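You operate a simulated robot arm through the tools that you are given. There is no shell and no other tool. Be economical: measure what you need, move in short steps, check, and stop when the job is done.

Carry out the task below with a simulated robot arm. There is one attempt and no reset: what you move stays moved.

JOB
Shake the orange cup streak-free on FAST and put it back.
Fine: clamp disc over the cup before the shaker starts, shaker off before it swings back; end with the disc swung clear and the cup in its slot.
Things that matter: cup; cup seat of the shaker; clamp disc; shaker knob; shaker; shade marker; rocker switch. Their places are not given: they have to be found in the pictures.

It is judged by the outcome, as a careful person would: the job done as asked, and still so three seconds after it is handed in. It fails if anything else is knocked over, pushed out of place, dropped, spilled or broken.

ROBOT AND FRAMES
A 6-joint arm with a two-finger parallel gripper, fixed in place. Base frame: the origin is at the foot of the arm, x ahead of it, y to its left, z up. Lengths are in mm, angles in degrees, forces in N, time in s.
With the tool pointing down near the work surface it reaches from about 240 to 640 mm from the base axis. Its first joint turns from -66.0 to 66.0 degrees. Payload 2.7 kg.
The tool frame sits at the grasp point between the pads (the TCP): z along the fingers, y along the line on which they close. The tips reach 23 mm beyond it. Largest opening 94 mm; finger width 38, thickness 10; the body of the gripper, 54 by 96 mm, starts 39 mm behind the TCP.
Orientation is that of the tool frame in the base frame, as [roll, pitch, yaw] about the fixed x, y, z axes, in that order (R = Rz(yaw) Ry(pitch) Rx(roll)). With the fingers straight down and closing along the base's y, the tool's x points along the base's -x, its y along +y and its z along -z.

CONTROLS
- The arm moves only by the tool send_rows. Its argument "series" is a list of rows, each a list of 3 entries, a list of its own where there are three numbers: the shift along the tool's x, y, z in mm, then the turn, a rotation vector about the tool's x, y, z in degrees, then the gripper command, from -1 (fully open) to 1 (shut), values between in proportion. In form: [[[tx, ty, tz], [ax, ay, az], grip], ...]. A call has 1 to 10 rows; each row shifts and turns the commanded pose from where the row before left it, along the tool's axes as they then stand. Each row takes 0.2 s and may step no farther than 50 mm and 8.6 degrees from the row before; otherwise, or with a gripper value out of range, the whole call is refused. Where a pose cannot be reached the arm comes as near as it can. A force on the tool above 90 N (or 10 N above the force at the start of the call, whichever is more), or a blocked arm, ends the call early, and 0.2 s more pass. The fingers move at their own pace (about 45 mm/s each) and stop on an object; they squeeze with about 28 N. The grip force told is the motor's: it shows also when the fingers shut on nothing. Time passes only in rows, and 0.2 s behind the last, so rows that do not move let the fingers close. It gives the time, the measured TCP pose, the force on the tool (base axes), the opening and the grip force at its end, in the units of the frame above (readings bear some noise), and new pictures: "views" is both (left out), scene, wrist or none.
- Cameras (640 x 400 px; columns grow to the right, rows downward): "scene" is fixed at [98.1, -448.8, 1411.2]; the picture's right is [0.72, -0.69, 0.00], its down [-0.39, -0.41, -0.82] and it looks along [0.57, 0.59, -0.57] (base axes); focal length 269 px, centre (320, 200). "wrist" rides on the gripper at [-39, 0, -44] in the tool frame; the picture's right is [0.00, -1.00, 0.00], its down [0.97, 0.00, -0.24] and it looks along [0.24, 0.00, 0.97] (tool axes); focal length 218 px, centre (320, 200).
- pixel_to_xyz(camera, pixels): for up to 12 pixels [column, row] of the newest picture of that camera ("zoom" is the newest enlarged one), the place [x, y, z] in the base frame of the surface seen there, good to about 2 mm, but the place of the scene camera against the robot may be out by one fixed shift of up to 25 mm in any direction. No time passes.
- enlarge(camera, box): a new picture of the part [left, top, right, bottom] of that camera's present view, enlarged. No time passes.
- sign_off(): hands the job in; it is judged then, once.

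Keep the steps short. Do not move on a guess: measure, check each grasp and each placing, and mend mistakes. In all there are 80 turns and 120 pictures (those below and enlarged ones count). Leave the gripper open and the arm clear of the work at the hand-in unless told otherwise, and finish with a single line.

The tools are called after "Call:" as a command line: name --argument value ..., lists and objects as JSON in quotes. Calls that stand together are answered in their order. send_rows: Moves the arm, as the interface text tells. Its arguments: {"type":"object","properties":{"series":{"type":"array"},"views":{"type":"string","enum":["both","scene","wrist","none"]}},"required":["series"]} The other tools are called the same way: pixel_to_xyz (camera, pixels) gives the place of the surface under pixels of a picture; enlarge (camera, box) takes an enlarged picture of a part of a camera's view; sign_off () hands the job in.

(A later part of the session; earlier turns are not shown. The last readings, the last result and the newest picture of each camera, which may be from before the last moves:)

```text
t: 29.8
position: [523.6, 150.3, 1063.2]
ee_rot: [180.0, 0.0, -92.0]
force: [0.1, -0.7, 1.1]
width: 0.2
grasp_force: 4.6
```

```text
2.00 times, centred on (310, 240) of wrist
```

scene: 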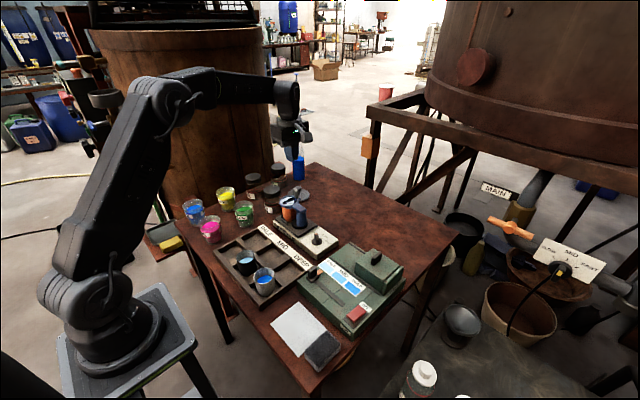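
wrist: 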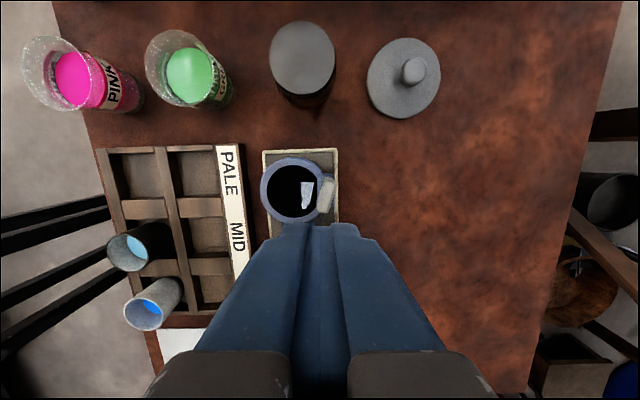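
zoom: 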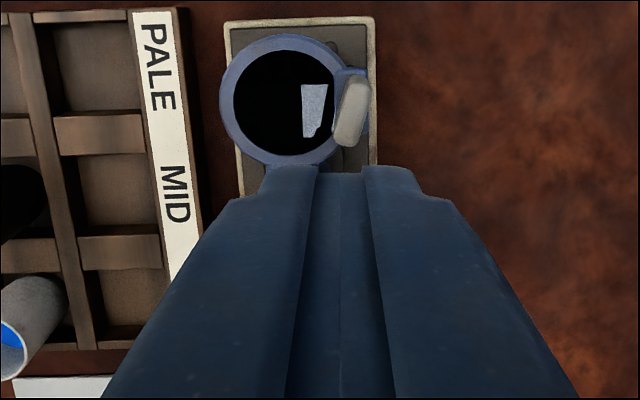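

I measure the ring, the base corners and the knob in this state.

Call:
pixel_to_xyz --camera "wrist" --pixels '[[262, 188], [319, 200], [291, 160], [289, 220], [264, 152], [336, 150], [323, 170], [326, 195]]'

Call:
pixel_to_xyz --camera "scene" --pixels '[[316, 234], [320, 242], [282, 202], [290, 205], [306, 206]]'

```text
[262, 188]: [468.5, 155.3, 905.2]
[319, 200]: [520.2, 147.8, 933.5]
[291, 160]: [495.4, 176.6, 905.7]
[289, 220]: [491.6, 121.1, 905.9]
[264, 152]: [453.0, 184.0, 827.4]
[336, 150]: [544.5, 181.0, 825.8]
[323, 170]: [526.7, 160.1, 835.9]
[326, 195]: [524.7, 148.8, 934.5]
```

```text
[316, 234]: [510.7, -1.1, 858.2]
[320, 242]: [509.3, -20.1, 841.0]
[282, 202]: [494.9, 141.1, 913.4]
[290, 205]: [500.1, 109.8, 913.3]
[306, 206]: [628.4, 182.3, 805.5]
```

Disc centre is about (496, 149) over the cup; base is unmoved. Next the knob, centre near (490, 8): bar pointing to OFF at about 55–60° from +x. I go above it and turn the fingers to straddle the bar.

Call:
send_rows --series '[[[35.5, 7.2, 5], [0, 0, 0], 0.5], [[35.5, 7.2, 10], [0, 0, 0], 0.3], [[35.5, 7.2, 20], [0, 0, 0], 0.3], [[35.5, 7.2, 20], [0, 0, 0], 0.3], [[0, 0, 0], [0, 0, 7], 0.3], [[0, 0, 0], [0, 0, 7], 0.3], [[0, 0, 0], [0, 0, 7], 0.3], [[0, 0, 0], [0, 0, 7], 0.3], [[0, 0, 0], [0, 0, 0], 0.3]]' --views "wrist"

Call:
enlarge --camera "wrist" --box '[240, 130, 400, 290]'

```text
t: 31.8
position: [490.3, 10.6, 1007.6]
ee_rot: [179.9, 0.0, -120.1]
force: [0.2, 0.6, -0.2]
width: 32.9
grasp_force: 0.0
```

wrist: 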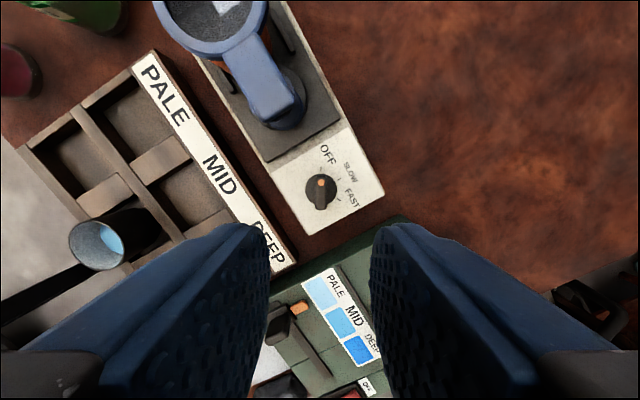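

```text
2.50 times, centred on (320, 210) of wrist
```

zoom: 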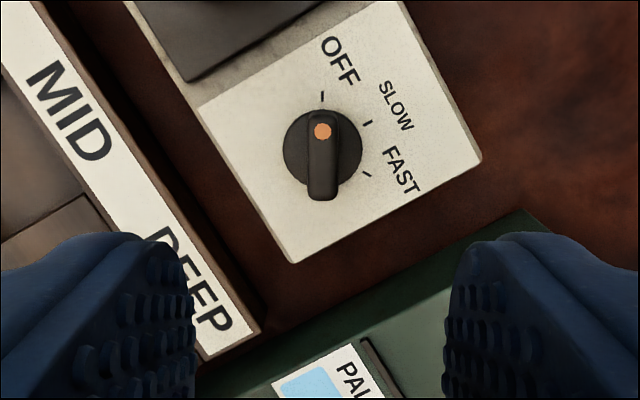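

The bar is aligned with the tool. I measure bar ends, skirt and ticks.

Call:
pixel_to_xyz --camera "wrist" --pixels '[[321.2, 176.5], [321, 204], [316.5, 190], [326, 190], [308, 188], [333.5, 188], [321, 168], [339, 178.8], [338.4, 199.6], [320, 190]]'

```text
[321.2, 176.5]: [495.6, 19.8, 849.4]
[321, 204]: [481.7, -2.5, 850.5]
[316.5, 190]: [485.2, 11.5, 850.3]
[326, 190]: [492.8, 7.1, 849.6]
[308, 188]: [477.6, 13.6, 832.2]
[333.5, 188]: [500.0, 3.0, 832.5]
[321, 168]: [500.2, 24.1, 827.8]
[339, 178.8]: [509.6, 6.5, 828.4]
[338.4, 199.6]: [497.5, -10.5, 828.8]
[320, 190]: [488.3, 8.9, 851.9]
```

Knob centre (489, 8), bar top 850, skirt top 832, ticks 60° apart. I lower over it to z ≈ 860.

Call:
send_rows --series '[[[2.9, -0.2, 30], [0, 0, 0], 0.3], [[0, 0, 35], [0, 0, 0], 0.3], [[0, 0, 35], [0, 0, 0], 0.3], [[0, 0, 25], [0, 0, 0], 0.3], [[0, 0, 15], [0, 0, 0], 0.3], [[0, 0, 8], [0, 0, 0], 0.3], [[0, 0, 0], [0, 0, 0], 0.3]]' --views "both"

Call:
enlarge --camera "scene" --box '[270, 180, 340, 260]'

```text
t: 33.4
position: [489.4, 8.2, 855.6]
ee_rot: [-179.9, 0.1, -120.0]
force: [-0.2, 1.1, 0.3]
width: 32.7
grasp_force: 0.1
```

scene: 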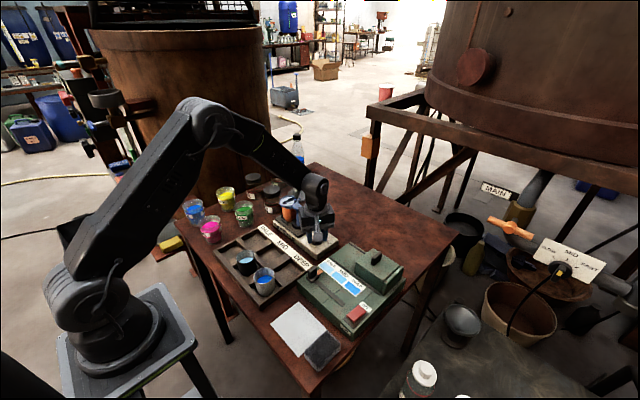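
wrist: 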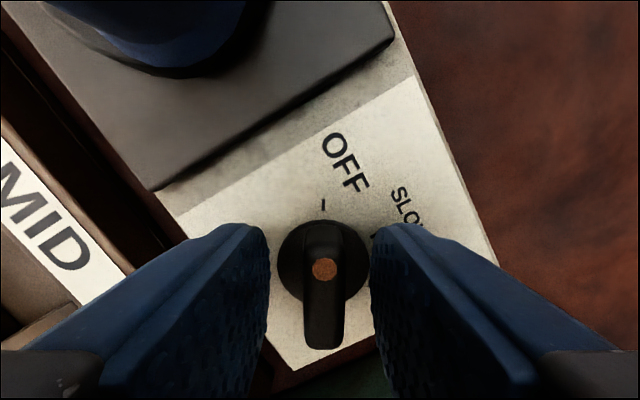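

```text
5.00 times, centred on (305, 220) of scene
```

zoom: 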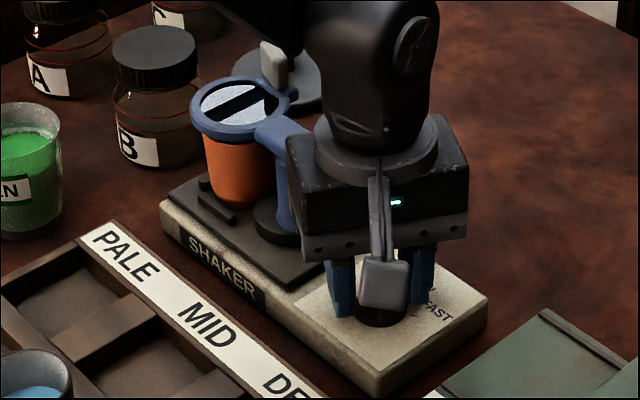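

Bar sits between the fingers. Tips are close to the skirt, so I raise 3 mm, then close on the bar.

Call:
send_rows --series '[[[0, 0, -3], [0, 0, 0], 0.3], [[0, 0, 0], [0, 0, 0], 0.7], [[0, 0, 0], [0, 0, 0], 1], [[0, 0, 0], [0, 0, 0], 1]]' --views "wrist"

```text
t: 34.4
position: [490.4, 7.3, 860.7]
ee_rot: [-179.8, 0.2, -120.1]
force: [10.1, -6.4, -4.6]
width: 11.9
grasp_force: 44.9
```

wrist: 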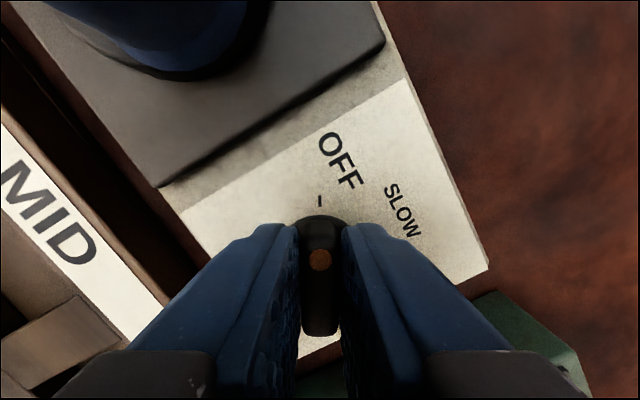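

Gripped, 11.9 mm wide, with a 10 N side force: about 1 mm off centre. I follow it by 1.3 mm and start turning clockwise toward FAST.

Call:
send_rows --series '[[[0, -1.3, 0], [0, 0, 0], 1], [[0, 0, 0], [0, 0, 6], 1], [[0, 0, 0], [0, 0, 6], 1], [[0, 0, 0], [0, 0, 0], 1]]' --views "wrist"

```text
t: 35.4
position: [488.3, 6.2, 860.5]
ee_rot: [180.0, -0.1, -132.1]
force: [7.8, -6.5, -6.1]
width: 11.8
grasp_force: 45.1
```

wrist: 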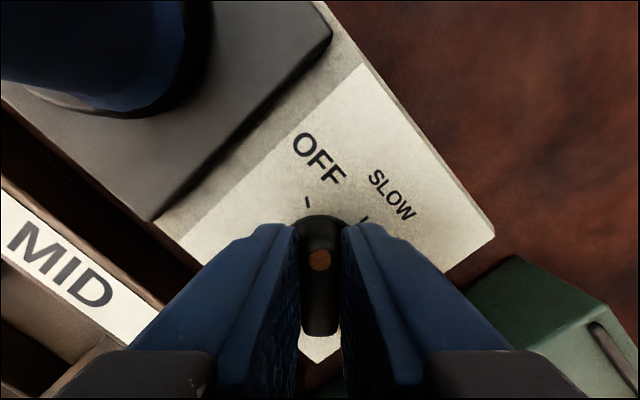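

The knob turns with the gripper. Continuing to a total of 120°.

Call:
send_rows --series '[[[0, 0, 0], [0, 0, 8.5], 1], [[0, 0, 0], [0, 0, 8.5], 1], [[0, 0, 0], [0, 0, 8.5], 1], [[0, 0, 0], [0, 0, 8.5], 1], [[0, 0, 0], [0, 0, 8.5], 1], [[0, 0, 0], [0, 0, 8.5], 1], [[0, 0, 0], [0, 0, 8.5], 1], [[0, 0, 0], [0, 0, 8.5], 1], [[0, 0, 0], [0, 0, 8.5], 1], [[0, 0, 0], [0, 0, 8.5], 1]]' --views "wrist"

```text
t: 37.6
position: [490.4, 4.0, 860.0]
ee_rot: [-179.9, 0.1, 142.8]
force: [17.0, -26.0, -25.8]
width: 11.9
grasp_force: 45.1
```

wrist: 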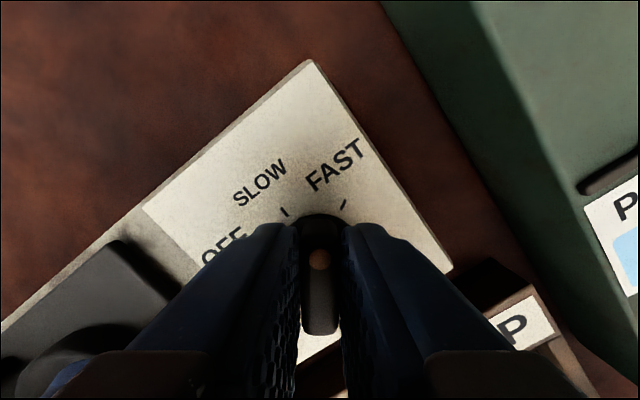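

FAST tick is still ~22° away. Some side and downward force has built up (axis slightly off), so I relieve it by a small shift, then finish the turn.

Call:
send_rows --series '[[[-1.9, -1.7, 2], [0, 0, 0], 1], [[0, 0, 0], [0, 0, 7.5], 1], [[0, 0, 0], [0, 0, 7.5], 1], [[0, 0, 0], [0, 0, 7], 1], [[0, 0, 0], [0, 0, 0], 1]]' --views "both"

```text
t: 38.8
position: [489.0, 3.7, 860.4]
ee_rot: [-180.0, -0.1, 121.0]
force: [-15.6, -4.9, 23.1]
width: 11.9
grasp_force: 44.8
```

scene: 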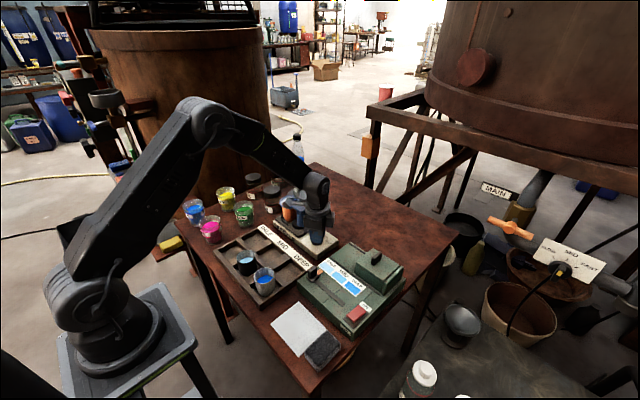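
wrist: 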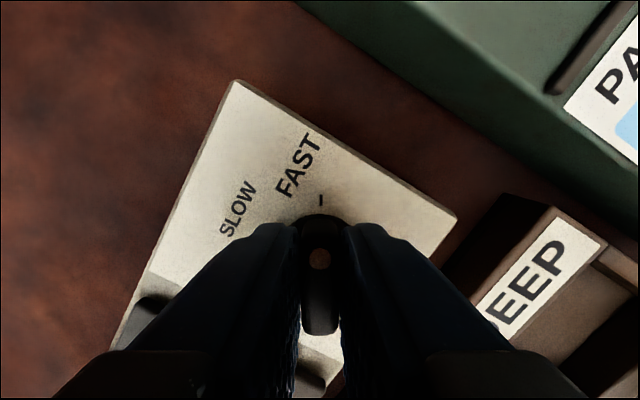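

The pointer is on the FAST tick, and the fluctuating force suggests it is shaking. I release the bar and lift slightly to see it.

Call:
send_rows --series '[[[0, 0, 0], [0, 0, 0], 0.6], [[0, 0, 0], [0, 0, 0], 0.3], [[0, 0, 0], [0, 0, 0], 0.3], [[0, 0, -20], [0, 0, 0], 0.3], [[0, 0, -40], [0, 0, 0], 0.3], [[0, 0, -40], [0, 0, 0], 0.3], [[0, 0, 0], [0, 0, 0], 0.3]]' --views "both"

Call:
enlarge --camera "scene" --box '[270, 180, 340, 260]'

```text
t: 40.4
position: [491.7, 1.9, 959.8]
ee_rot: [180.0, 0.0, 121.0]
force: [-0.2, 0.8, 0.1]
width: 32.5
grasp_force: 0.0
```

scene: 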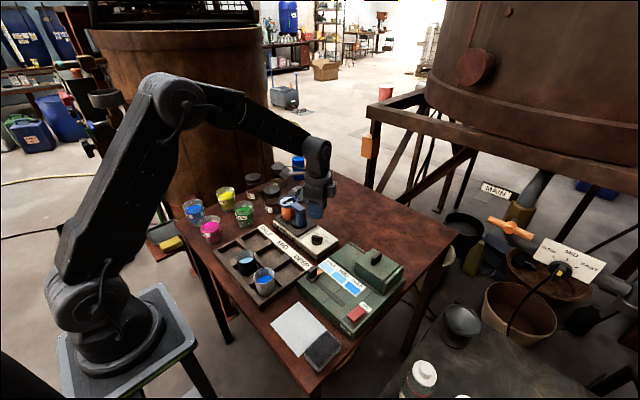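
wrist: 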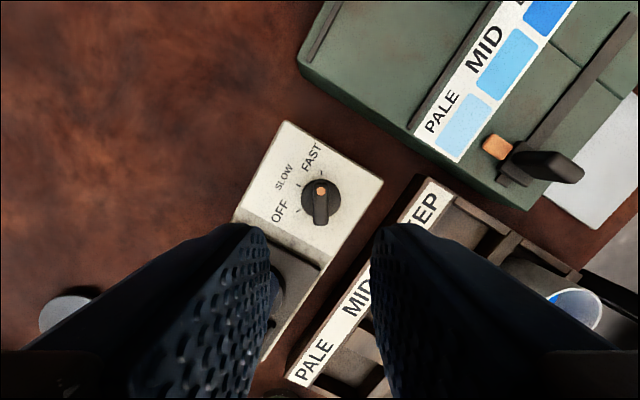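

```text
5.00 times, centred on (305, 220) of scene
```

zoom: 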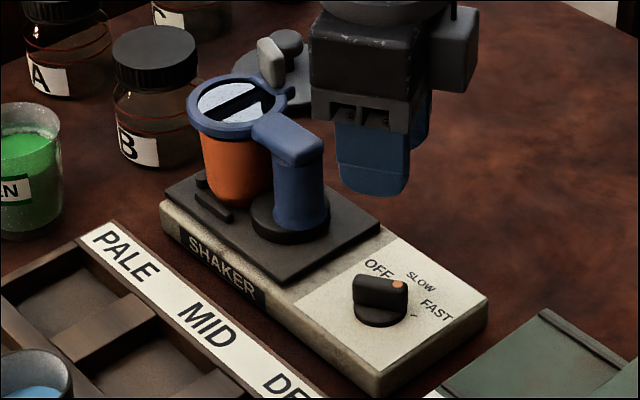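

Call:
enlarge --camera "wrist" --box '[265, 130, 385, 250]'

Call:
pixel_to_xyz --camera "wrist" --pixels '[[320, 187], [320, 219], [319, 202], [310, 200], [331, 200]]'

```text
3.33 times, centred on (325, 190) of wrist
```

zoom: 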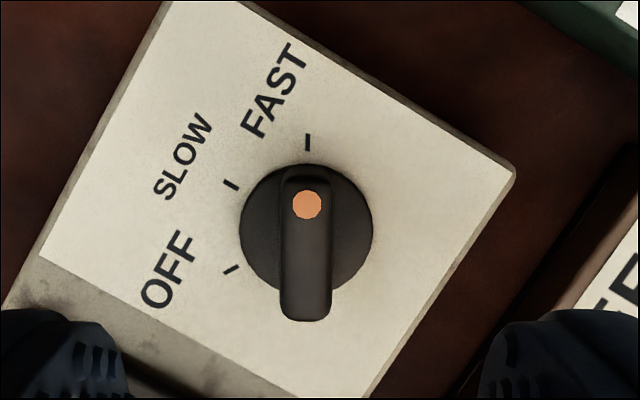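

```text
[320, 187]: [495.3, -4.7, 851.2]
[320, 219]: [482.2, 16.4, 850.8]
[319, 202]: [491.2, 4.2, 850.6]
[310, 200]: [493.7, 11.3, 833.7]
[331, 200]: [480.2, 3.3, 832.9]
```

Pointer is exactly on FAST. I wait 2 s and compare the cup and plate to confirm shaking.

Call:
send_rows --series '[[[0, 0, 0], [0, 0, 0], 0.3], [[0, 0, 0], [0, 0, 0], 0.3], [[0, 0, 0], [0, 0, 0], 0.3], [[0, 0, 0], [0, 0, 0], 0.3], [[0, 0, 0], [0, 0, 0], 0.3], [[0, 0, 0], [0, 0, 0], 0.3], [[0, 0, 0], [0, 0, 0], 0.3], [[0, 0, 0], [0, 0, 0], 0.3], [[0, 0, 0], [0, 0, 0], 0.3], [[0, 0, 0], [0, 0, 0], 0.3]]' --views "none"

Call:
enlarge --camera "scene" --box '[275, 185, 320, 230]'

Call:
send_rows --series '[[[0, 0, 0], [0, 0, 0], 0.3]]' --views "none"

Call:
enlarge --camera "scene" --box '[275, 185, 320, 230]'

```text
t: 42.6
position: [490.6, 4.2, 960.0]
ee_rot: [-180.0, -0.1, 121.0]
force: [0.3, 0.8, -0.1]
width: 32.8
grasp_force: 0.1
```

```text
8.89 times, centred on (298, 208) of scene
```

zoom: 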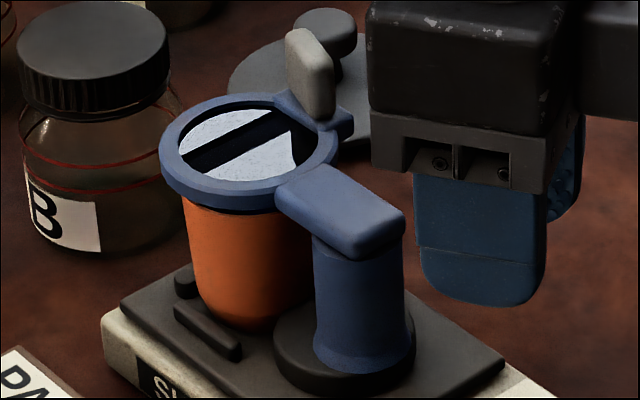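

```text
t: 43.0
position: [492.0, 2.5, 958.9]
ee_rot: [180.0, 0.0, 121.0]
force: [-0.2, 0.0, 0.1]
width: 32.9
grasp_force: 0.0
```

```text
8.89 times, centred on (298, 208) of scene
```

zoom: 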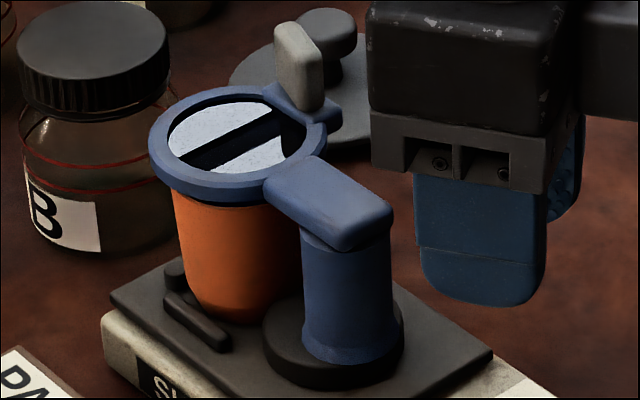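

The plate, cup and arm are oscillating, so the shaker runs with the cup clamped. I let it run about 13 s more.

Call:
send_rows --series '[[[0, 0, 0], [0, 0, 0], 0.3], [[0, 0, 0], [0, 0, 0], 0.3], [[0, 0, 0], [0, 0, 0], 0.3], [[0, 0, 0], [0, 0, 0], 0.3], [[0, 0, 0], [0, 0, 0], 0.3], [[0, 0, 0], [0, 0, 0], 0.3], [[0, 0, 0], [0, 0, 0], 0.3], [[0, 0, 0], [0, 0, 0], 0.3], [[0, 0, 0], [0, 0, 0], 0.3], [[0, 0, 0], [0, 0, 0], 0.3]]' --views "none"

Call:
send_rows --series '[[[0, 0, 0], [0, 0, 0], 0.3], [[0, 0, 0], [0, 0, 0], 0.3], [[0, 0, 0], [0, 0, 0], 0.3], [[0, 0, 0], [0, 0, 0], 0.3], [[0, 0, 0], [0, 0, 0], 0.3], [[0, 0, 0], [0, 0, 0], 0.3], [[0, 0, 0], [0, 0, 0], 0.3], [[0, 0, 0], [0, 0, 0], 0.3], [[0, 0, 0], [0, 0, 0], 0.3], [[0, 0, 0], [0, 0, 0], 0.3]]' --views "none"

Call:
send_rows --series '[[[0, 0, 0], [0, 0, 0], 0.3], [[0, 0, 0], [0, 0, 0], 0.3], [[0, 0, 0], [0, 0, 0], 0.3], [[0, 0, 0], [0, 0, 0], 0.3], [[0, 0, 0], [0, 0, 0], 0.3], [[0, 0, 0], [0, 0, 0], 0.3], [[0, 0, 0], [0, 0, 0], 0.3], [[0, 0, 0], [0, 0, 0], 0.3], [[0, 0, 0], [0, 0, 0], 0.3], [[0, 0, 0], [0, 0, 0], 0.3]]' --views "none"

Call:
send_rows --series '[[[0, 0, 0], [0, 0, 0], 0.3], [[0, 0, 0], [0, 0, 0], 0.3], [[0, 0, 0], [0, 0, 0], 0.3], [[0, 0, 0], [0, 0, 0], 0.3], [[0, 0, 0], [0, 0, 0], 0.3], [[0, 0, 0], [0, 0, 0], 0.3], [[0, 0, 0], [0, 0, 0], 0.3], [[0, 0, 0], [0, 0, 0], 0.3], [[0, 0, 0], [0, 0, 0], 0.3], [[0, 0, 0], [0, 0, 0], 0.3]]' --views "none"

Call:
send_rows --series '[[[0, 0, 0], [0, 0, 0], 0.3], [[0, 0, 0], [0, 0, 0], 0.3], [[0, 0, 0], [0, 0, 0], 0.3], [[0, 0, 0], [0, 0, 0], 0.3], [[0, 0, 0], [0, 0, 0], 0.3], [[0, 0, 0], [0, 0, 0], 0.3], [[0, 0, 0], [0, 0, 0], 0.3], [[0, 0, 0], [0, 0, 0], 0.3], [[0, 0, 0], [0, 0, 0], 0.3], [[0, 0, 0], [0, 0, 0], 0.3]]' --views "both"

Call:
enlarge --camera "scene" --box '[270, 180, 340, 260]'

```text
t: 45.2
position: [492.1, 4.6, 959.0]
ee_rot: [-180.0, -0.1, 121.0]
force: [0.1, 0.3, -0.2]
width: 32.8
grasp_force: 0.0
```

```text
t: 47.4
position: [491.8, 3.1, 959.2]
ee_rot: [-179.9, 0.0, 120.9]
force: [0.7, -0.6, 0.3]
width: 32.9
grasp_force: 0.0
```

```text
t: 49.6
position: [491.5, 4.4, 958.3]
ee_rot: [180.0, 0.0, 121.0]
force: [0.1, 0.1, 0.4]
width: 33.1
grasp_force: 0.0
```

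```text
t: 51.8
position: [491.5, 4.5, 959.7]
ee_rot: [179.9, 0.0, 120.9]
force: [-0.5, -0.3, 0.5]
width: 32.7
grasp_force: 0.0
```

```text
t: 54.0
position: [491.6, 2.7, 959.5]
ee_rot: [-180.0, -0.1, 121.0]
force: [-0.4, -1.9, 0.2]
width: 32.9
grasp_force: 0.1
```

scene: 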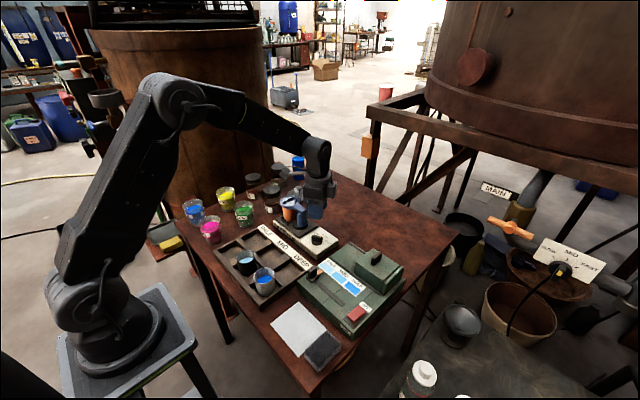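
wrist: 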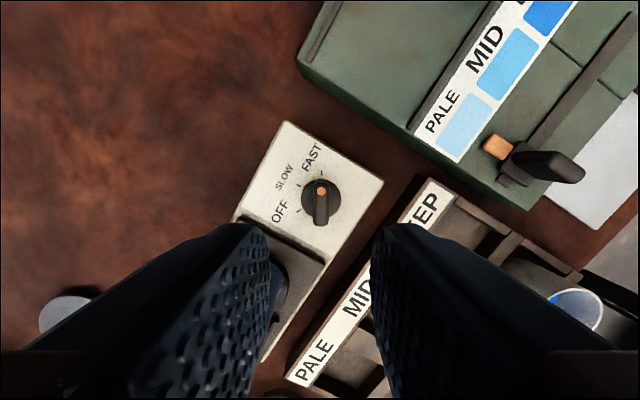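

```text
5.00 times, centred on (305, 220) of scene
```

zoom: 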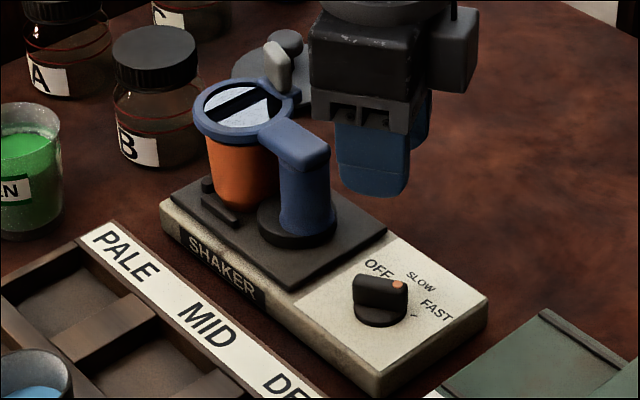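

Still running steadily. Another ~9 s to be safe against leftover streaks.

Call:
send_rows --series '[[[0, 0, 0], [0, 0, 0], 0.3], [[0, 0, 0], [0, 0, 0], 0.3], [[0, 0, 0], [0, 0, 0], 0.3], [[0, 0, 0], [0, 0, 0], 0.3], [[0, 0, 0], [0, 0, 0], 0.3], [[0, 0, 0], [0, 0, 0], 0.3], [[0, 0, 0], [0, 0, 0], 0.3], [[0, 0, 0], [0, 0, 0], 0.3], [[0, 0, 0], [0, 0, 0], 0.3], [[0, 0, 0], [0, 0, 0], 0.3]]' --views "none"

Call:
send_rows --series '[[[0, 0, 0], [0, 0, 0], 0.3], [[0, 0, 0], [0, 0, 0], 0.3], [[0, 0, 0], [0, 0, 0], 0.3], [[0, 0, 0], [0, 0, 0], 0.3], [[0, 0, 0], [0, 0, 0], 0.3], [[0, 0, 0], [0, 0, 0], 0.3], [[0, 0, 0], [0, 0, 0], 0.3], [[0, 0, 0], [0, 0, 0], 0.3], [[0, 0, 0], [0, 0, 0], 0.3], [[0, 0, 0], [0, 0, 0], 0.3]]' --views "none"

Call:
send_rows --series '[[[0, 0, 0], [0, 0, 0], 0.3], [[0, 0, 0], [0, 0, 0], 0.3], [[0, 0, 0], [0, 0, 0], 0.3], [[0, 0, 0], [0, 0, 0], 0.3], [[0, 0, 0], [0, 0, 0], 0.3], [[0, 0, 0], [0, 0, 0], 0.3], [[0, 0, 0], [0, 0, 0], 0.3], [[0, 0, 0], [0, 0, 0], 0.3], [[0, 0, 0], [0, 0, 0], 0.3], [[0, 0, 0], [0, 0, 0], 0.3]]' --views "none"

Call:
send_rows --series '[[[0, 0, 0], [0, 0, 0], 0.3], [[0, 0, 0], [0, 0, 0], 0.3], [[0, 0, 0], [0, 0, 0], 0.3], [[0, 0, 0], [0, 0, 0], 0.3], [[0, 0, 0], [0, 0, 0], 0.3], [[0, 0, 0], [0, 0, 0], 0.3], [[0, 0, 0], [0, 0, 0], 0.3], [[0, 0, 0], [0, 0, 0], 0.3], [[0, 0, 0], [0, 0, 0], 0.3], [[0, 0, 0], [0, 0, 0], 0.3]]' --views "none"

```text
t: 56.2
position: [491.5, 3.0, 958.9]
ee_rot: [-179.9, -0.1, 121.0]
force: [-0.6, -0.4, 0.5]
width: 33.1
grasp_force: 0.1
```

```text
t: 58.4
position: [491.6, 4.6, 959.6]
ee_rot: [-180.0, 0.0, 121.0]
force: [-0.3, 0.1, -0.7]
width: 32.6
grasp_force: 0.0
```

```text
t: 60.6
position: [491.9, 4.1, 958.8]
ee_rot: [180.0, -0.1, 120.9]
force: [-0.2, 0.7, -0.6]
width: 33.2
grasp_force: 0.1
```

```text
t: 62.8
position: [491.2, 3.6, 959.9]
ee_rot: [-180.0, -0.1, 121.0]
force: [0.0, 0.0, 0.2]
width: 33.1
grasp_force: 0.0
```

24 s on FAST. Now off: I lower back over the bar, corrected to the measured centre (488.7, 6), and close on it.

Call:
send_rows --series '[[[3.3, -0.5, 30], [0, 0, 0], 0.3], [[0, 0, 35], [0, 0, 0], 0.3], [[0, 0, 22], [0, 0, 0], 0.3], [[0, 0, 12], [0, 0, 0], 0.3], [[0, 0, 0], [0, 0, 0], 0.3], [[0, 0, 0], [0, 0, 0], 0.7], [[0, 0, 0], [0, 0, 0], 1], [[0, 0, 0], [0, 0, 0], 1]]' --views "wrist"

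```text
t: 64.6
position: [488.9, 7.6, 861.4]
ee_rot: [-180.0, 0.0, 121.0]
force: [-1.3, -1.7, -0.7]
width: 11.7
grasp_force: 44.9
```

wrist: 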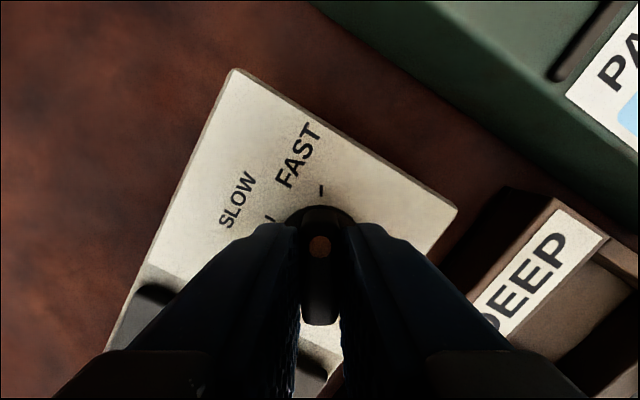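

Clean grip with little force. Turning back counter-clockwise.

Call:
send_rows --series '[[[0, 0, 0], [0, 0, -8.5], 1], [[0, 0, 0], [0, 0, -8.5], 1], [[0, 0, 0], [0, 0, -8.5], 1], [[0, 0, 0], [0, 0, -8.5], 1], [[0, 0, 0], [0, 0, -8.5], 1], [[0, 0, 0], [0, 0, -8.5], 1], [[0, 0, 0], [0, 0, -8.5], 1], [[0, 0, 0], [0, 0, -8.5], 1], [[0, 0, 0], [0, 0, -8.5], 1], [[0, 0, 0], [0, 0, -8.5], 1]]' --views "none"

Call:
send_rows --series '[[[0, 0, 0], [0, 0, -8.5], 1], [[0, 0, 0], [0, 0, -8.5], 1], [[0, 0, 0], [0, 0, -8.5], 1], [[0, 0, 0], [0, 0, -8], 1], [[0, 0, 0], [0, 0, 0], 1]]' --views "wrist"

```text
t: 66.8
position: [487.9, 5.7, 859.9]
ee_rot: [-180.0, -0.1, -154.0]
force: [-16.1, -28.6, 11.7]
width: 11.8
grasp_force: 45.4
```

```text
t: 68.0
position: [488.2, 5.1, 861.2]
ee_rot: [-180.0, -0.1, -120.5]
force: [-11.5, -30.5, 15.4]
width: 12.1
grasp_force: 45.0
```

wrist: 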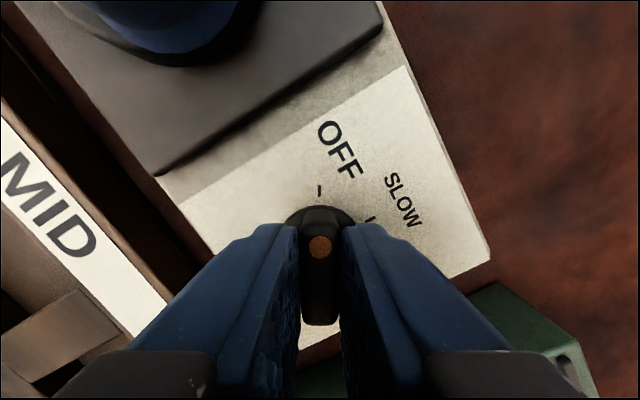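

Pointer is on the OFF tick. I relieve the side force, open, and lift straight up to check.

Call:
send_rows --series '[[[1.7, -1.0, 0], [0, 0, 0], 1], [[0, 0, 0], [0, 0, 0], 0.7], [[0, 0, 0], [0, 0, 0], 0.3], [[0, 0, 0], [0, 0, 0], 0.3], [[0, 0, -20], [0, 0, 0], 0.3], [[0, 0, -40], [0, 0, 0], 0.3], [[0, 0, -45], [0, 0, 0], 0.3], [[0, 0, -45], [0, 0, 0], 0.3], [[0, 0, 0], [0, 0, 0], 0.3]]' --views "wrist"

Call:
enlarge --camera "scene" --box '[275, 185, 320, 230]'

Call:
send_rows --series '[[[0, 0, 0], [0, 0, 0], 0.3], [[0, 0, 0], [0, 0, 0], 0.3]]' --views "none"

Call:
enlarge --camera "scene" --box '[275, 185, 320, 230]'

```text
t: 70.0
position: [487.6, 5.4, 1008.5]
ee_rot: [179.9, 0.0, -120.5]
force: [-0.2, 0.3, 0.9]
width: 33.0
grasp_force: 0.0
```

wrist: 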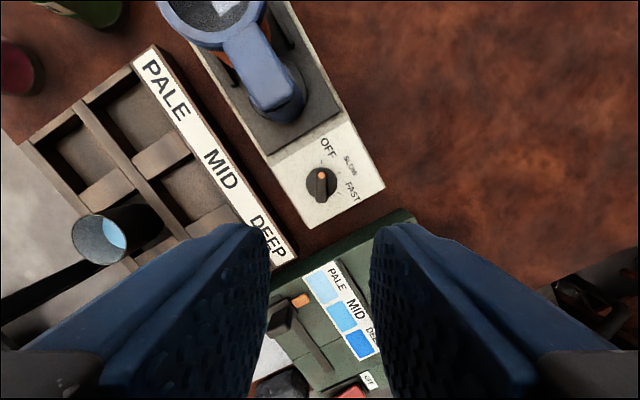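

```text
8.89 times, centred on (298, 208) of scene
```

zoom: 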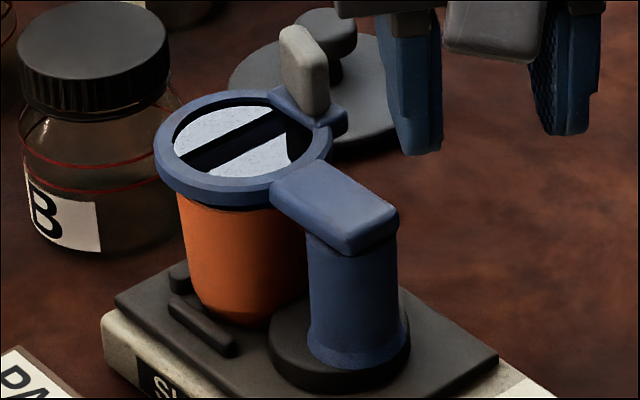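

```text
t: 70.6
position: [487.4, 6.0, 1008.3]
ee_rot: [-179.9, 0.0, -120.4]
force: [-0.3, -0.2, -0.3]
width: 32.8
grasp_force: 0.0
```

```text
8.89 times, centred on (298, 208) of scene
```

zoom: 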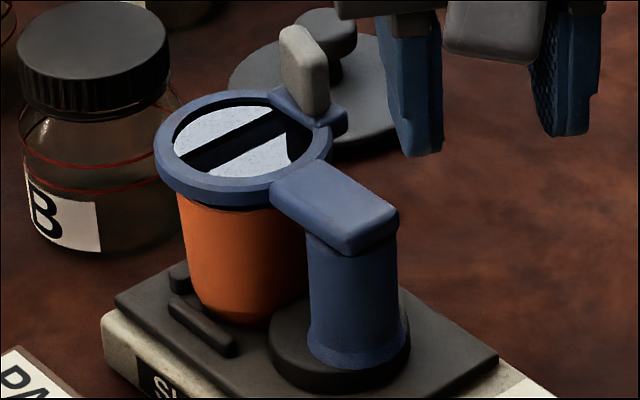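

The two pictures are identical: the shaker is off. Now I return above the tab (about (524, 150)) and turn to straddle it.

Call:
send_rows --series '[[[-35.9, 10.2, 0], [0, 0, 0], 0.3], [[-35.9, 10.2, 0], [0, 0, 0], 0.3], [[-35.9, 10.2, 0], [0, 0, 0], 0.3], [[-35.9, 10.2, 0], [0, 0, 0], 0.3], [[0, 0, 0], [0, 0, -6], 0.3], [[0, 0, 0], [0, 0, -6], 0.3], [[0, 0, 0], [0, 0, -6], 0.3], [[0, 0, 0], [0, 0, 0], 0.3]]' --views "wrist"

Call:
enlarge --camera "wrist" --box '[230, 150, 400, 320]'

```text
t: 72.4
position: [525.5, 149.9, 1010.7]
ee_rot: [-180.0, 0.0, -102.4]
force: [-0.1, 0.8, -0.3]
width: 32.7
grasp_force: 0.1
```

wrist: 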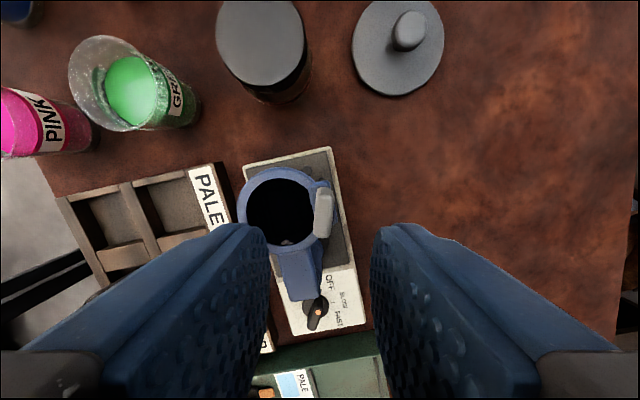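

```text
2.35 times, centred on (315, 235) of wrist
```

zoom: 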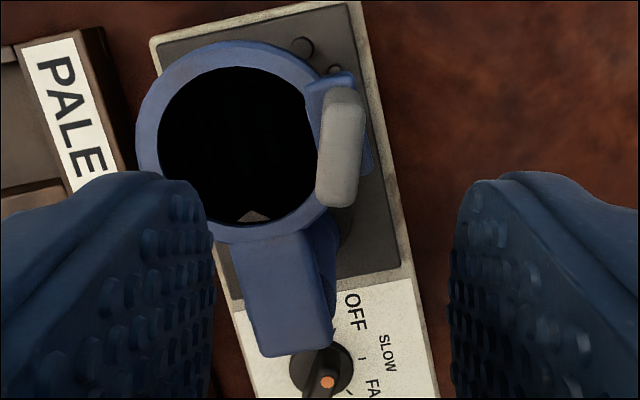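

Call:
pixel_to_xyz --camera "wrist" --pixels '[[325, 192], [321.5, 232], [324, 210], [318.5, 210], [329, 210], [275, 235]]'

```text
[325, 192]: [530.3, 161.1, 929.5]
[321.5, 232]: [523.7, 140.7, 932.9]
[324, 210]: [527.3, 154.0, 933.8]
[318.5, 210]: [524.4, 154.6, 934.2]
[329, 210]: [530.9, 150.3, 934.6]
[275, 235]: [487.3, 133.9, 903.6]
```

Tab centre (527, 151). A 1–2 mm correction and down to z 936.

Call:
send_rows --series '[[[-1.3, -1.3, 20], [0, 0, 0], 0.36], [[0, 0, 25], [0, 0, 0], 0.36], [[0, 0, 19], [0, 0, 0], 0.36], [[0, 0, 10], [0, 0, 0], 0.36], [[0, 0, 0], [0, 0, 0], 0.36]]' --views "wrist"

```text
t: 73.6
position: [528.2, 152.7, 937.6]
ee_rot: [180.0, 0.0, -102.5]
force: [-0.2, 0.2, -0.3]
width: 30.0
grasp_force: 0.0
```

wrist: 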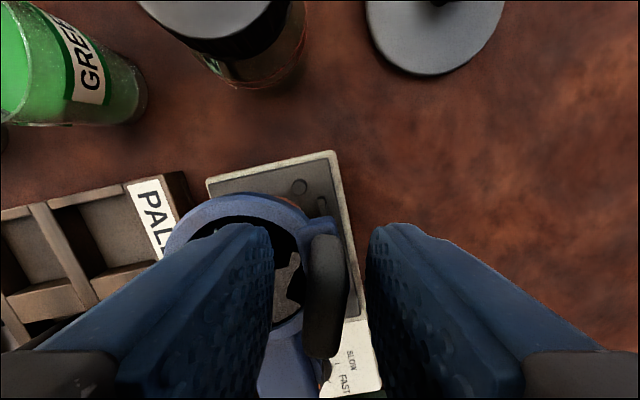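

Straddled. I swing it back, slowly at first, ~26°.

Call:
send_rows --series '[[[1.4, -5, 0], [0, 0, 4.25], 0.36], [[1.4, -5, 0], [0, 0, 4.25], 0.36], [[1.4, -5, 0], [0, 0, 4.25], 0.36], [[1.4, -5, 0], [0, 0, 4.25], 0.36], [[1.4, -5, 0], [0, 0, 4.25], 0.36], [[1.4, -5, 0], [0, 0, 4.25], 0.36], [[0, 0, 0], [0, 0, 0], 0.36]]' --views "wrist"

Call:
enlarge --camera "scene" --box '[275, 185, 320, 230]'

```text
t: 75.2
position: [552.3, 129.6, 935.9]
ee_rot: [-179.9, -0.1, -128.1]
force: [0.2, 0.3, -0.5]
width: 30.5
grasp_force: 0.1
```

wrist: 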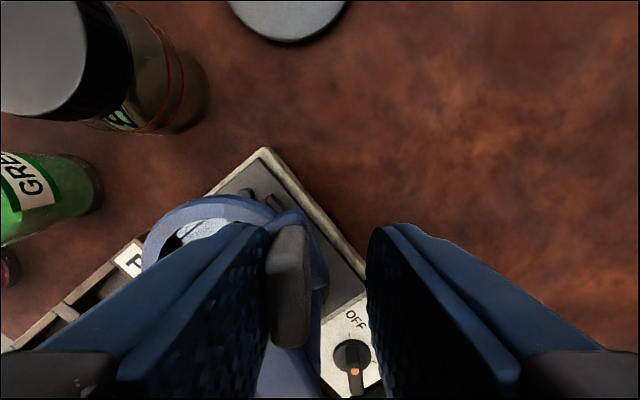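

```text
8.89 times, centred on (298, 208) of scene
```

zoom: 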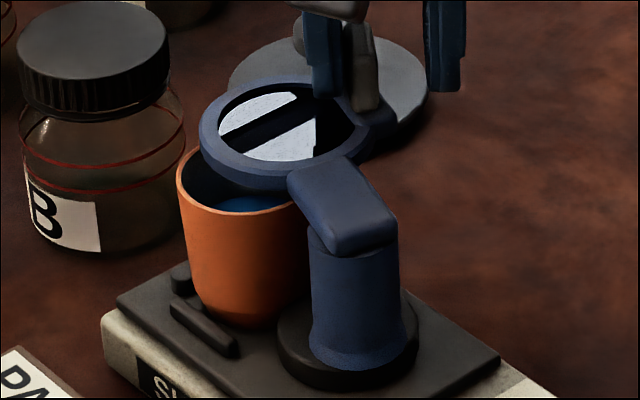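

It swings back freely and the cup stays. Continuing ~60°.

Call:
send_rows --series '[[[2.8, -9.95, 0], [0, 0, 8.5], 0.36], [[2.8, -9.95, 0], [0, 0, 8.5], 0.36], [[2.8, -9.95, 0], [0, 0, 8.5], 0.36], [[2.8, -9.95, 0], [0, 0, 8.5], 0.36], [[2.8, -9.95, 0], [0, 0, 8.5], 0.36], [[2.8, -9.95, 0], [0, 0, 8.5], 0.36], [[2.8, -9.95, 0], [0, 0, 8.5], 0.36], [[0, 0, 0], [0, 0, 0], 0.36]]' --views "wrist"

Call:
enlarge --camera "scene" --box '[265, 175, 345, 250]'

```text
t: 77.0
position: [564.5, 63.1, 934.9]
ee_rot: [-180.0, 0.1, 172.4]
force: [-0.5, 0.6, -0.5]
width: 30.3
grasp_force: 0.2
```

wrist: 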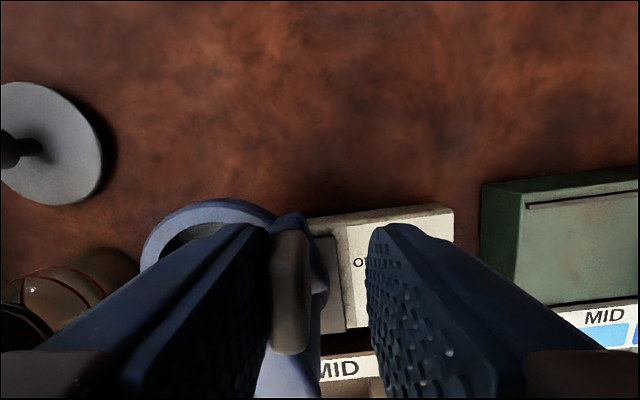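

```text
5.33 times, centred on (305, 212) of scene
```

zoom: 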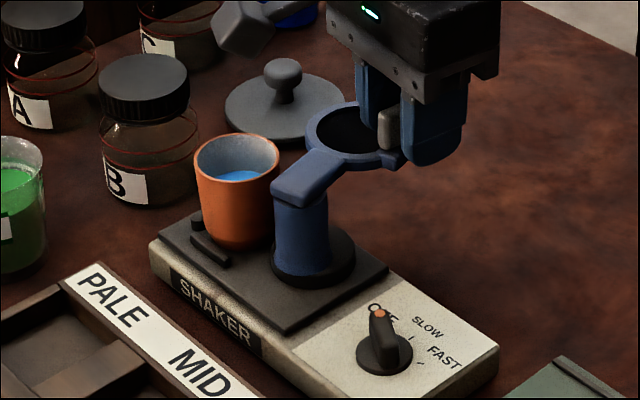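

About 12° short of where the arm was at first. Finishing with small rows.

Call:
send_rows --series '[[[1.4, -5, 0], [0, 0, 4.25], 0.36], [[1.4, -5, 0], [0, 0, 4.25], 0.36], [[1.4, -5, 0], [0, 0, 4.25], 0.36], [[0, 0, 0], [0, 0, 0], 0.36]]' --views "wrist"

Call:
enlarge --camera "scene" --box '[265, 175, 345, 250]'

```text
t: 78.0
position: [556.3, 48.8, 936.8]
ee_rot: [180.0, 0.0, 159.7]
force: [-1.5, 0.4, -0.2]
width: 30.2
grasp_force: 0.0
```

wrist: 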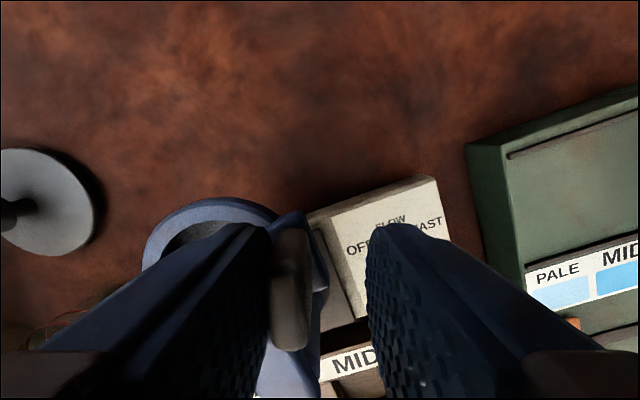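

```text
5.33 times, centred on (305, 212) of scene
```

zoom: 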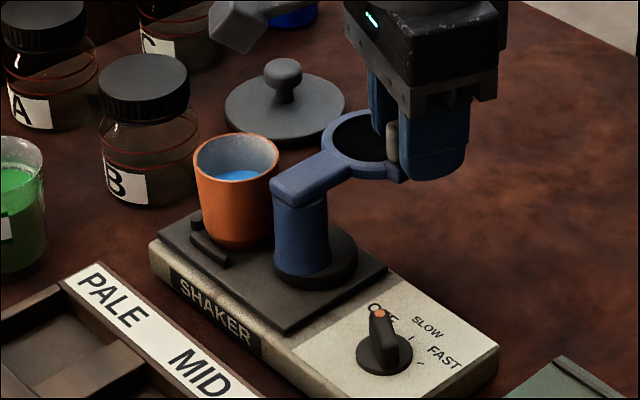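

The arm is back at its original position. I back off, lift, and move toward the cup while turning back to the along-x grip.

Call:
send_rows --series '[[[0, 6, 0], [0, 0, 0], 0.36], [[0, 0, -15], [0, 0, 0], 0.36], [[0, 0, -35], [0, 0, 0], 0.36], [[0, 0, -45], [0, 0, 0], 0.36], [[0, 0, 0], [0, 0, -8.5], -0.4], [[0, 0, 0], [0, 0, -8.5], -0.4], [[0, 0, 0], [0, 0, -8.5], -0.4], [[0, 0, 0], [0, 0, -8.5], -0.4], [[0, 0, 0], [0, 0, -8.5], -0.4], [[0, 0, 0], [0, 0, -8.5], -0.4]]' --views "none"

Call:
send_rows --series '[[[0, 0, 0], [0, 0, -8.5], -0.4], [[0, 0, 0], [0, 0, -8.5], -0.4], [[0, 0, 0], [0, 0, -8.5], -0.4], [[0, 0, 0], [0, 0, -8.5], -0.4], [[0, 0, 0], [0, 0, -8.5], -0.4], [[0, 0, 0], [0, 0, -8.5], -0.4], [[0, 0, 0], [0, 0, -8.3], -0.4], [[0, 0, 0], [0, 0, 0], -0.4]]' --views "none"

```text
t: 80.2
position: [558.8, 55.1, 1031.5]
ee_rot: [-179.9, 0.0, -149.0]
force: [0.0, -0.4, -1.1]
width: 65.7
grasp_force: 0.1
```

```text
t: 82.0
position: [559.0, 55.2, 1032.0]
ee_rot: [-180.0, 0.0, -89.8]
force: [-0.6, -0.5, -0.6]
width: 66.1
grasp_force: 0.0
```

Call:
send_rows --series '[[[-28.7, 20.7, 0], [0, 0, 0], -0.4], [[-28.7, 20.7, 0], [0, 0, 0], -0.4], [[-28.7, 20.7, 0], [0, 0, 0], -0.4], [[0, 0, 0], [0, 0, 0], -0.4]]' --views "wrist"

Call:
enlarge --camera "wrist" --box '[265, 140, 375, 250]'

```text
t: 83.0
position: [497.1, 142.0, 1029.1]
ee_rot: [180.0, 0.0, -90.0]
force: [0.8, 0.0, 0.1]
width: 65.9
grasp_force: 0.1
```

wrist: 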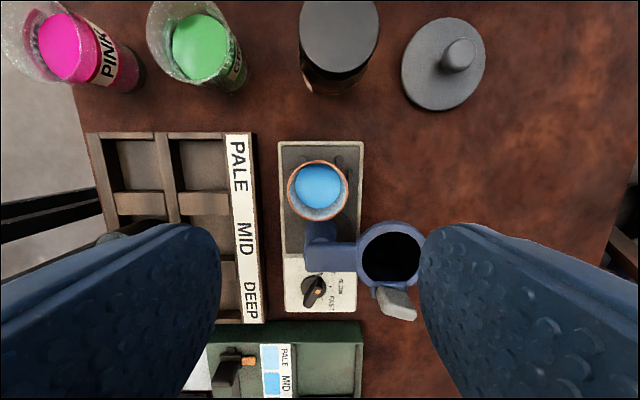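

```text
3.64 times, centred on (320, 195) of wrist
```

zoom: 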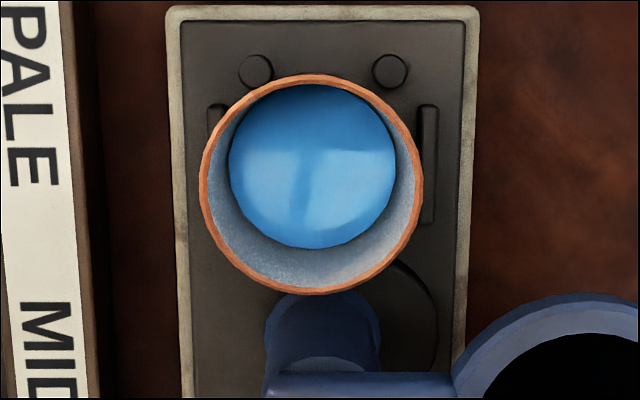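

The liquid shows light patches that resemble the lamp reflections seen in the disc. I need to tell streak from reflection, so I compare via the scene camera and a shifted wrist view.

Call:
send_rows --series '[[[-30, 0, -40], [0, 0, 0], -0.4], [[-30, 20, -30], [0, 0, 0], -0.4], [[0, 20, 0], [0, 0, 0], -0.4], [[0, 0, 0], [0, 0, 0], -0.4]]' --views "none"

Call:
enlarge --camera "wrist" --box '[320, 180, 400, 270]'

Call:
enlarge --camera "scene" --box '[272, 192, 312, 222]'

Call:
enlarge --camera "scene" --box '[230, 245, 280, 300]'

```text
t: 84.0
position: [457.3, 200.4, 1100.2]
ee_rot: [180.0, 0.0, -90.0]
force: [-0.2, 0.1, 0.2]
width: 65.7
grasp_force: 0.0
```

```text
4.44 times, centred on (360, 225) of wrist
```

zoom: 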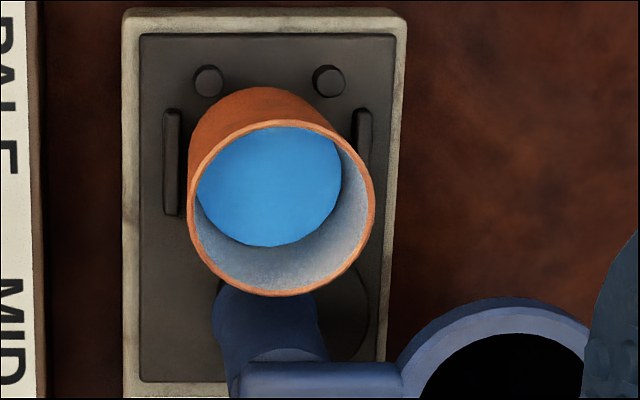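

```text
13.33 times, centred on (292, 207) of scene
```

zoom: 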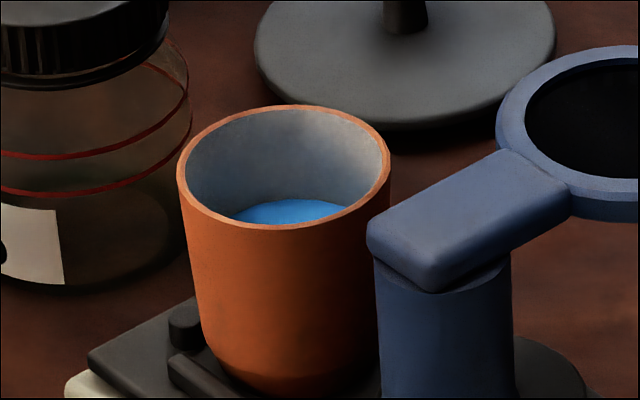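

```text
7.27 times, centred on (255, 272) of scene
```

zoom: 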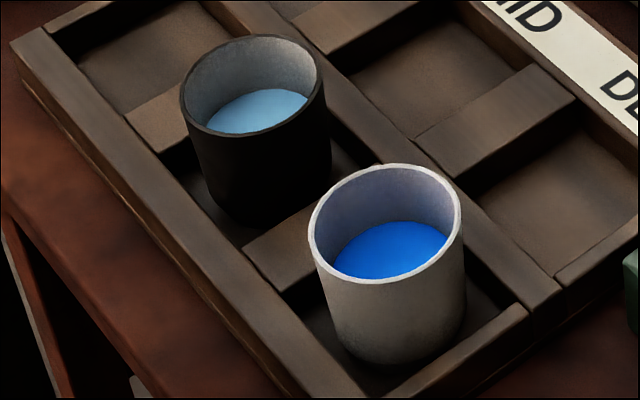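

From this angle the liquid is an even blue: the streaks are gone and the patches were reflections. I measure the cup rim for pickup.

Call:
pixel_to_xyz --camera "wrist" --pixels '[[330.6, 226], [371.5, 226], [351, 208.2], [351, 245.8]]'

```text
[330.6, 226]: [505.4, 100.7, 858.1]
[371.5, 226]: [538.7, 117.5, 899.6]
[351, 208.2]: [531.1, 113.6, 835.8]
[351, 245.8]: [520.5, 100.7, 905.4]
```

Those pixels referred to the earlier wrist picture; I redo it with that picture's rim coordinates.

Call:
pixel_to_xyz --camera "wrist" --pixels '[[288.3, 190], [347.3, 190], [317.8, 161.8], [317.8, 219.4]]'

```text
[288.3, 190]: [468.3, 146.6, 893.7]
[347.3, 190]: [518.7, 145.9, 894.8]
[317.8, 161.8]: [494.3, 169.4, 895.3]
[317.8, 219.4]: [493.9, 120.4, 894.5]
```

Cup centre is now (493.5, 145), rim z 894.5. I go above and down to z 940 and check.

Call:
send_rows --series '[[[27.7, -18.1, 0], [0, 0, 0], -0.5], [[27.7, -18.1, 0], [0, 0, 0], -0.5], [[0, 0, 40], [0, 0, 0], -0.5], [[0, 0, 45], [0, 0, 0], -0.5], [[0, 0, 45], [0, 0, 0], -0.5], [[0, 0, 30], [0, 0, 0], -0.5], [[0, 0, 0], [0, 0, 0], -0.5]]' --views "wrist"

```text
t: 85.6
position: [494.8, 145.8, 940.9]
ee_rot: [-179.9, 0.0, -90.0]
force: [0.0, 0.2, 1.0]
width: 70.7
grasp_force: 0.1
```

wrist: 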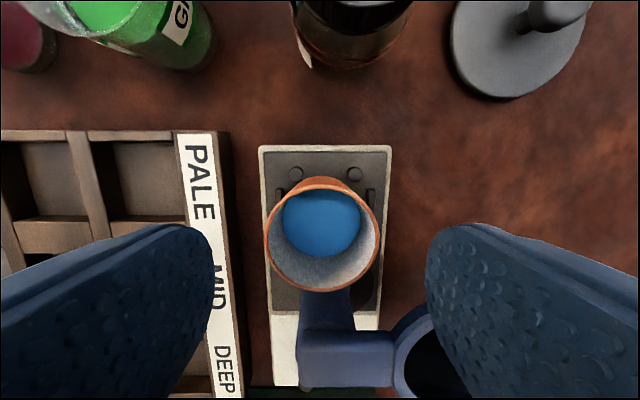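

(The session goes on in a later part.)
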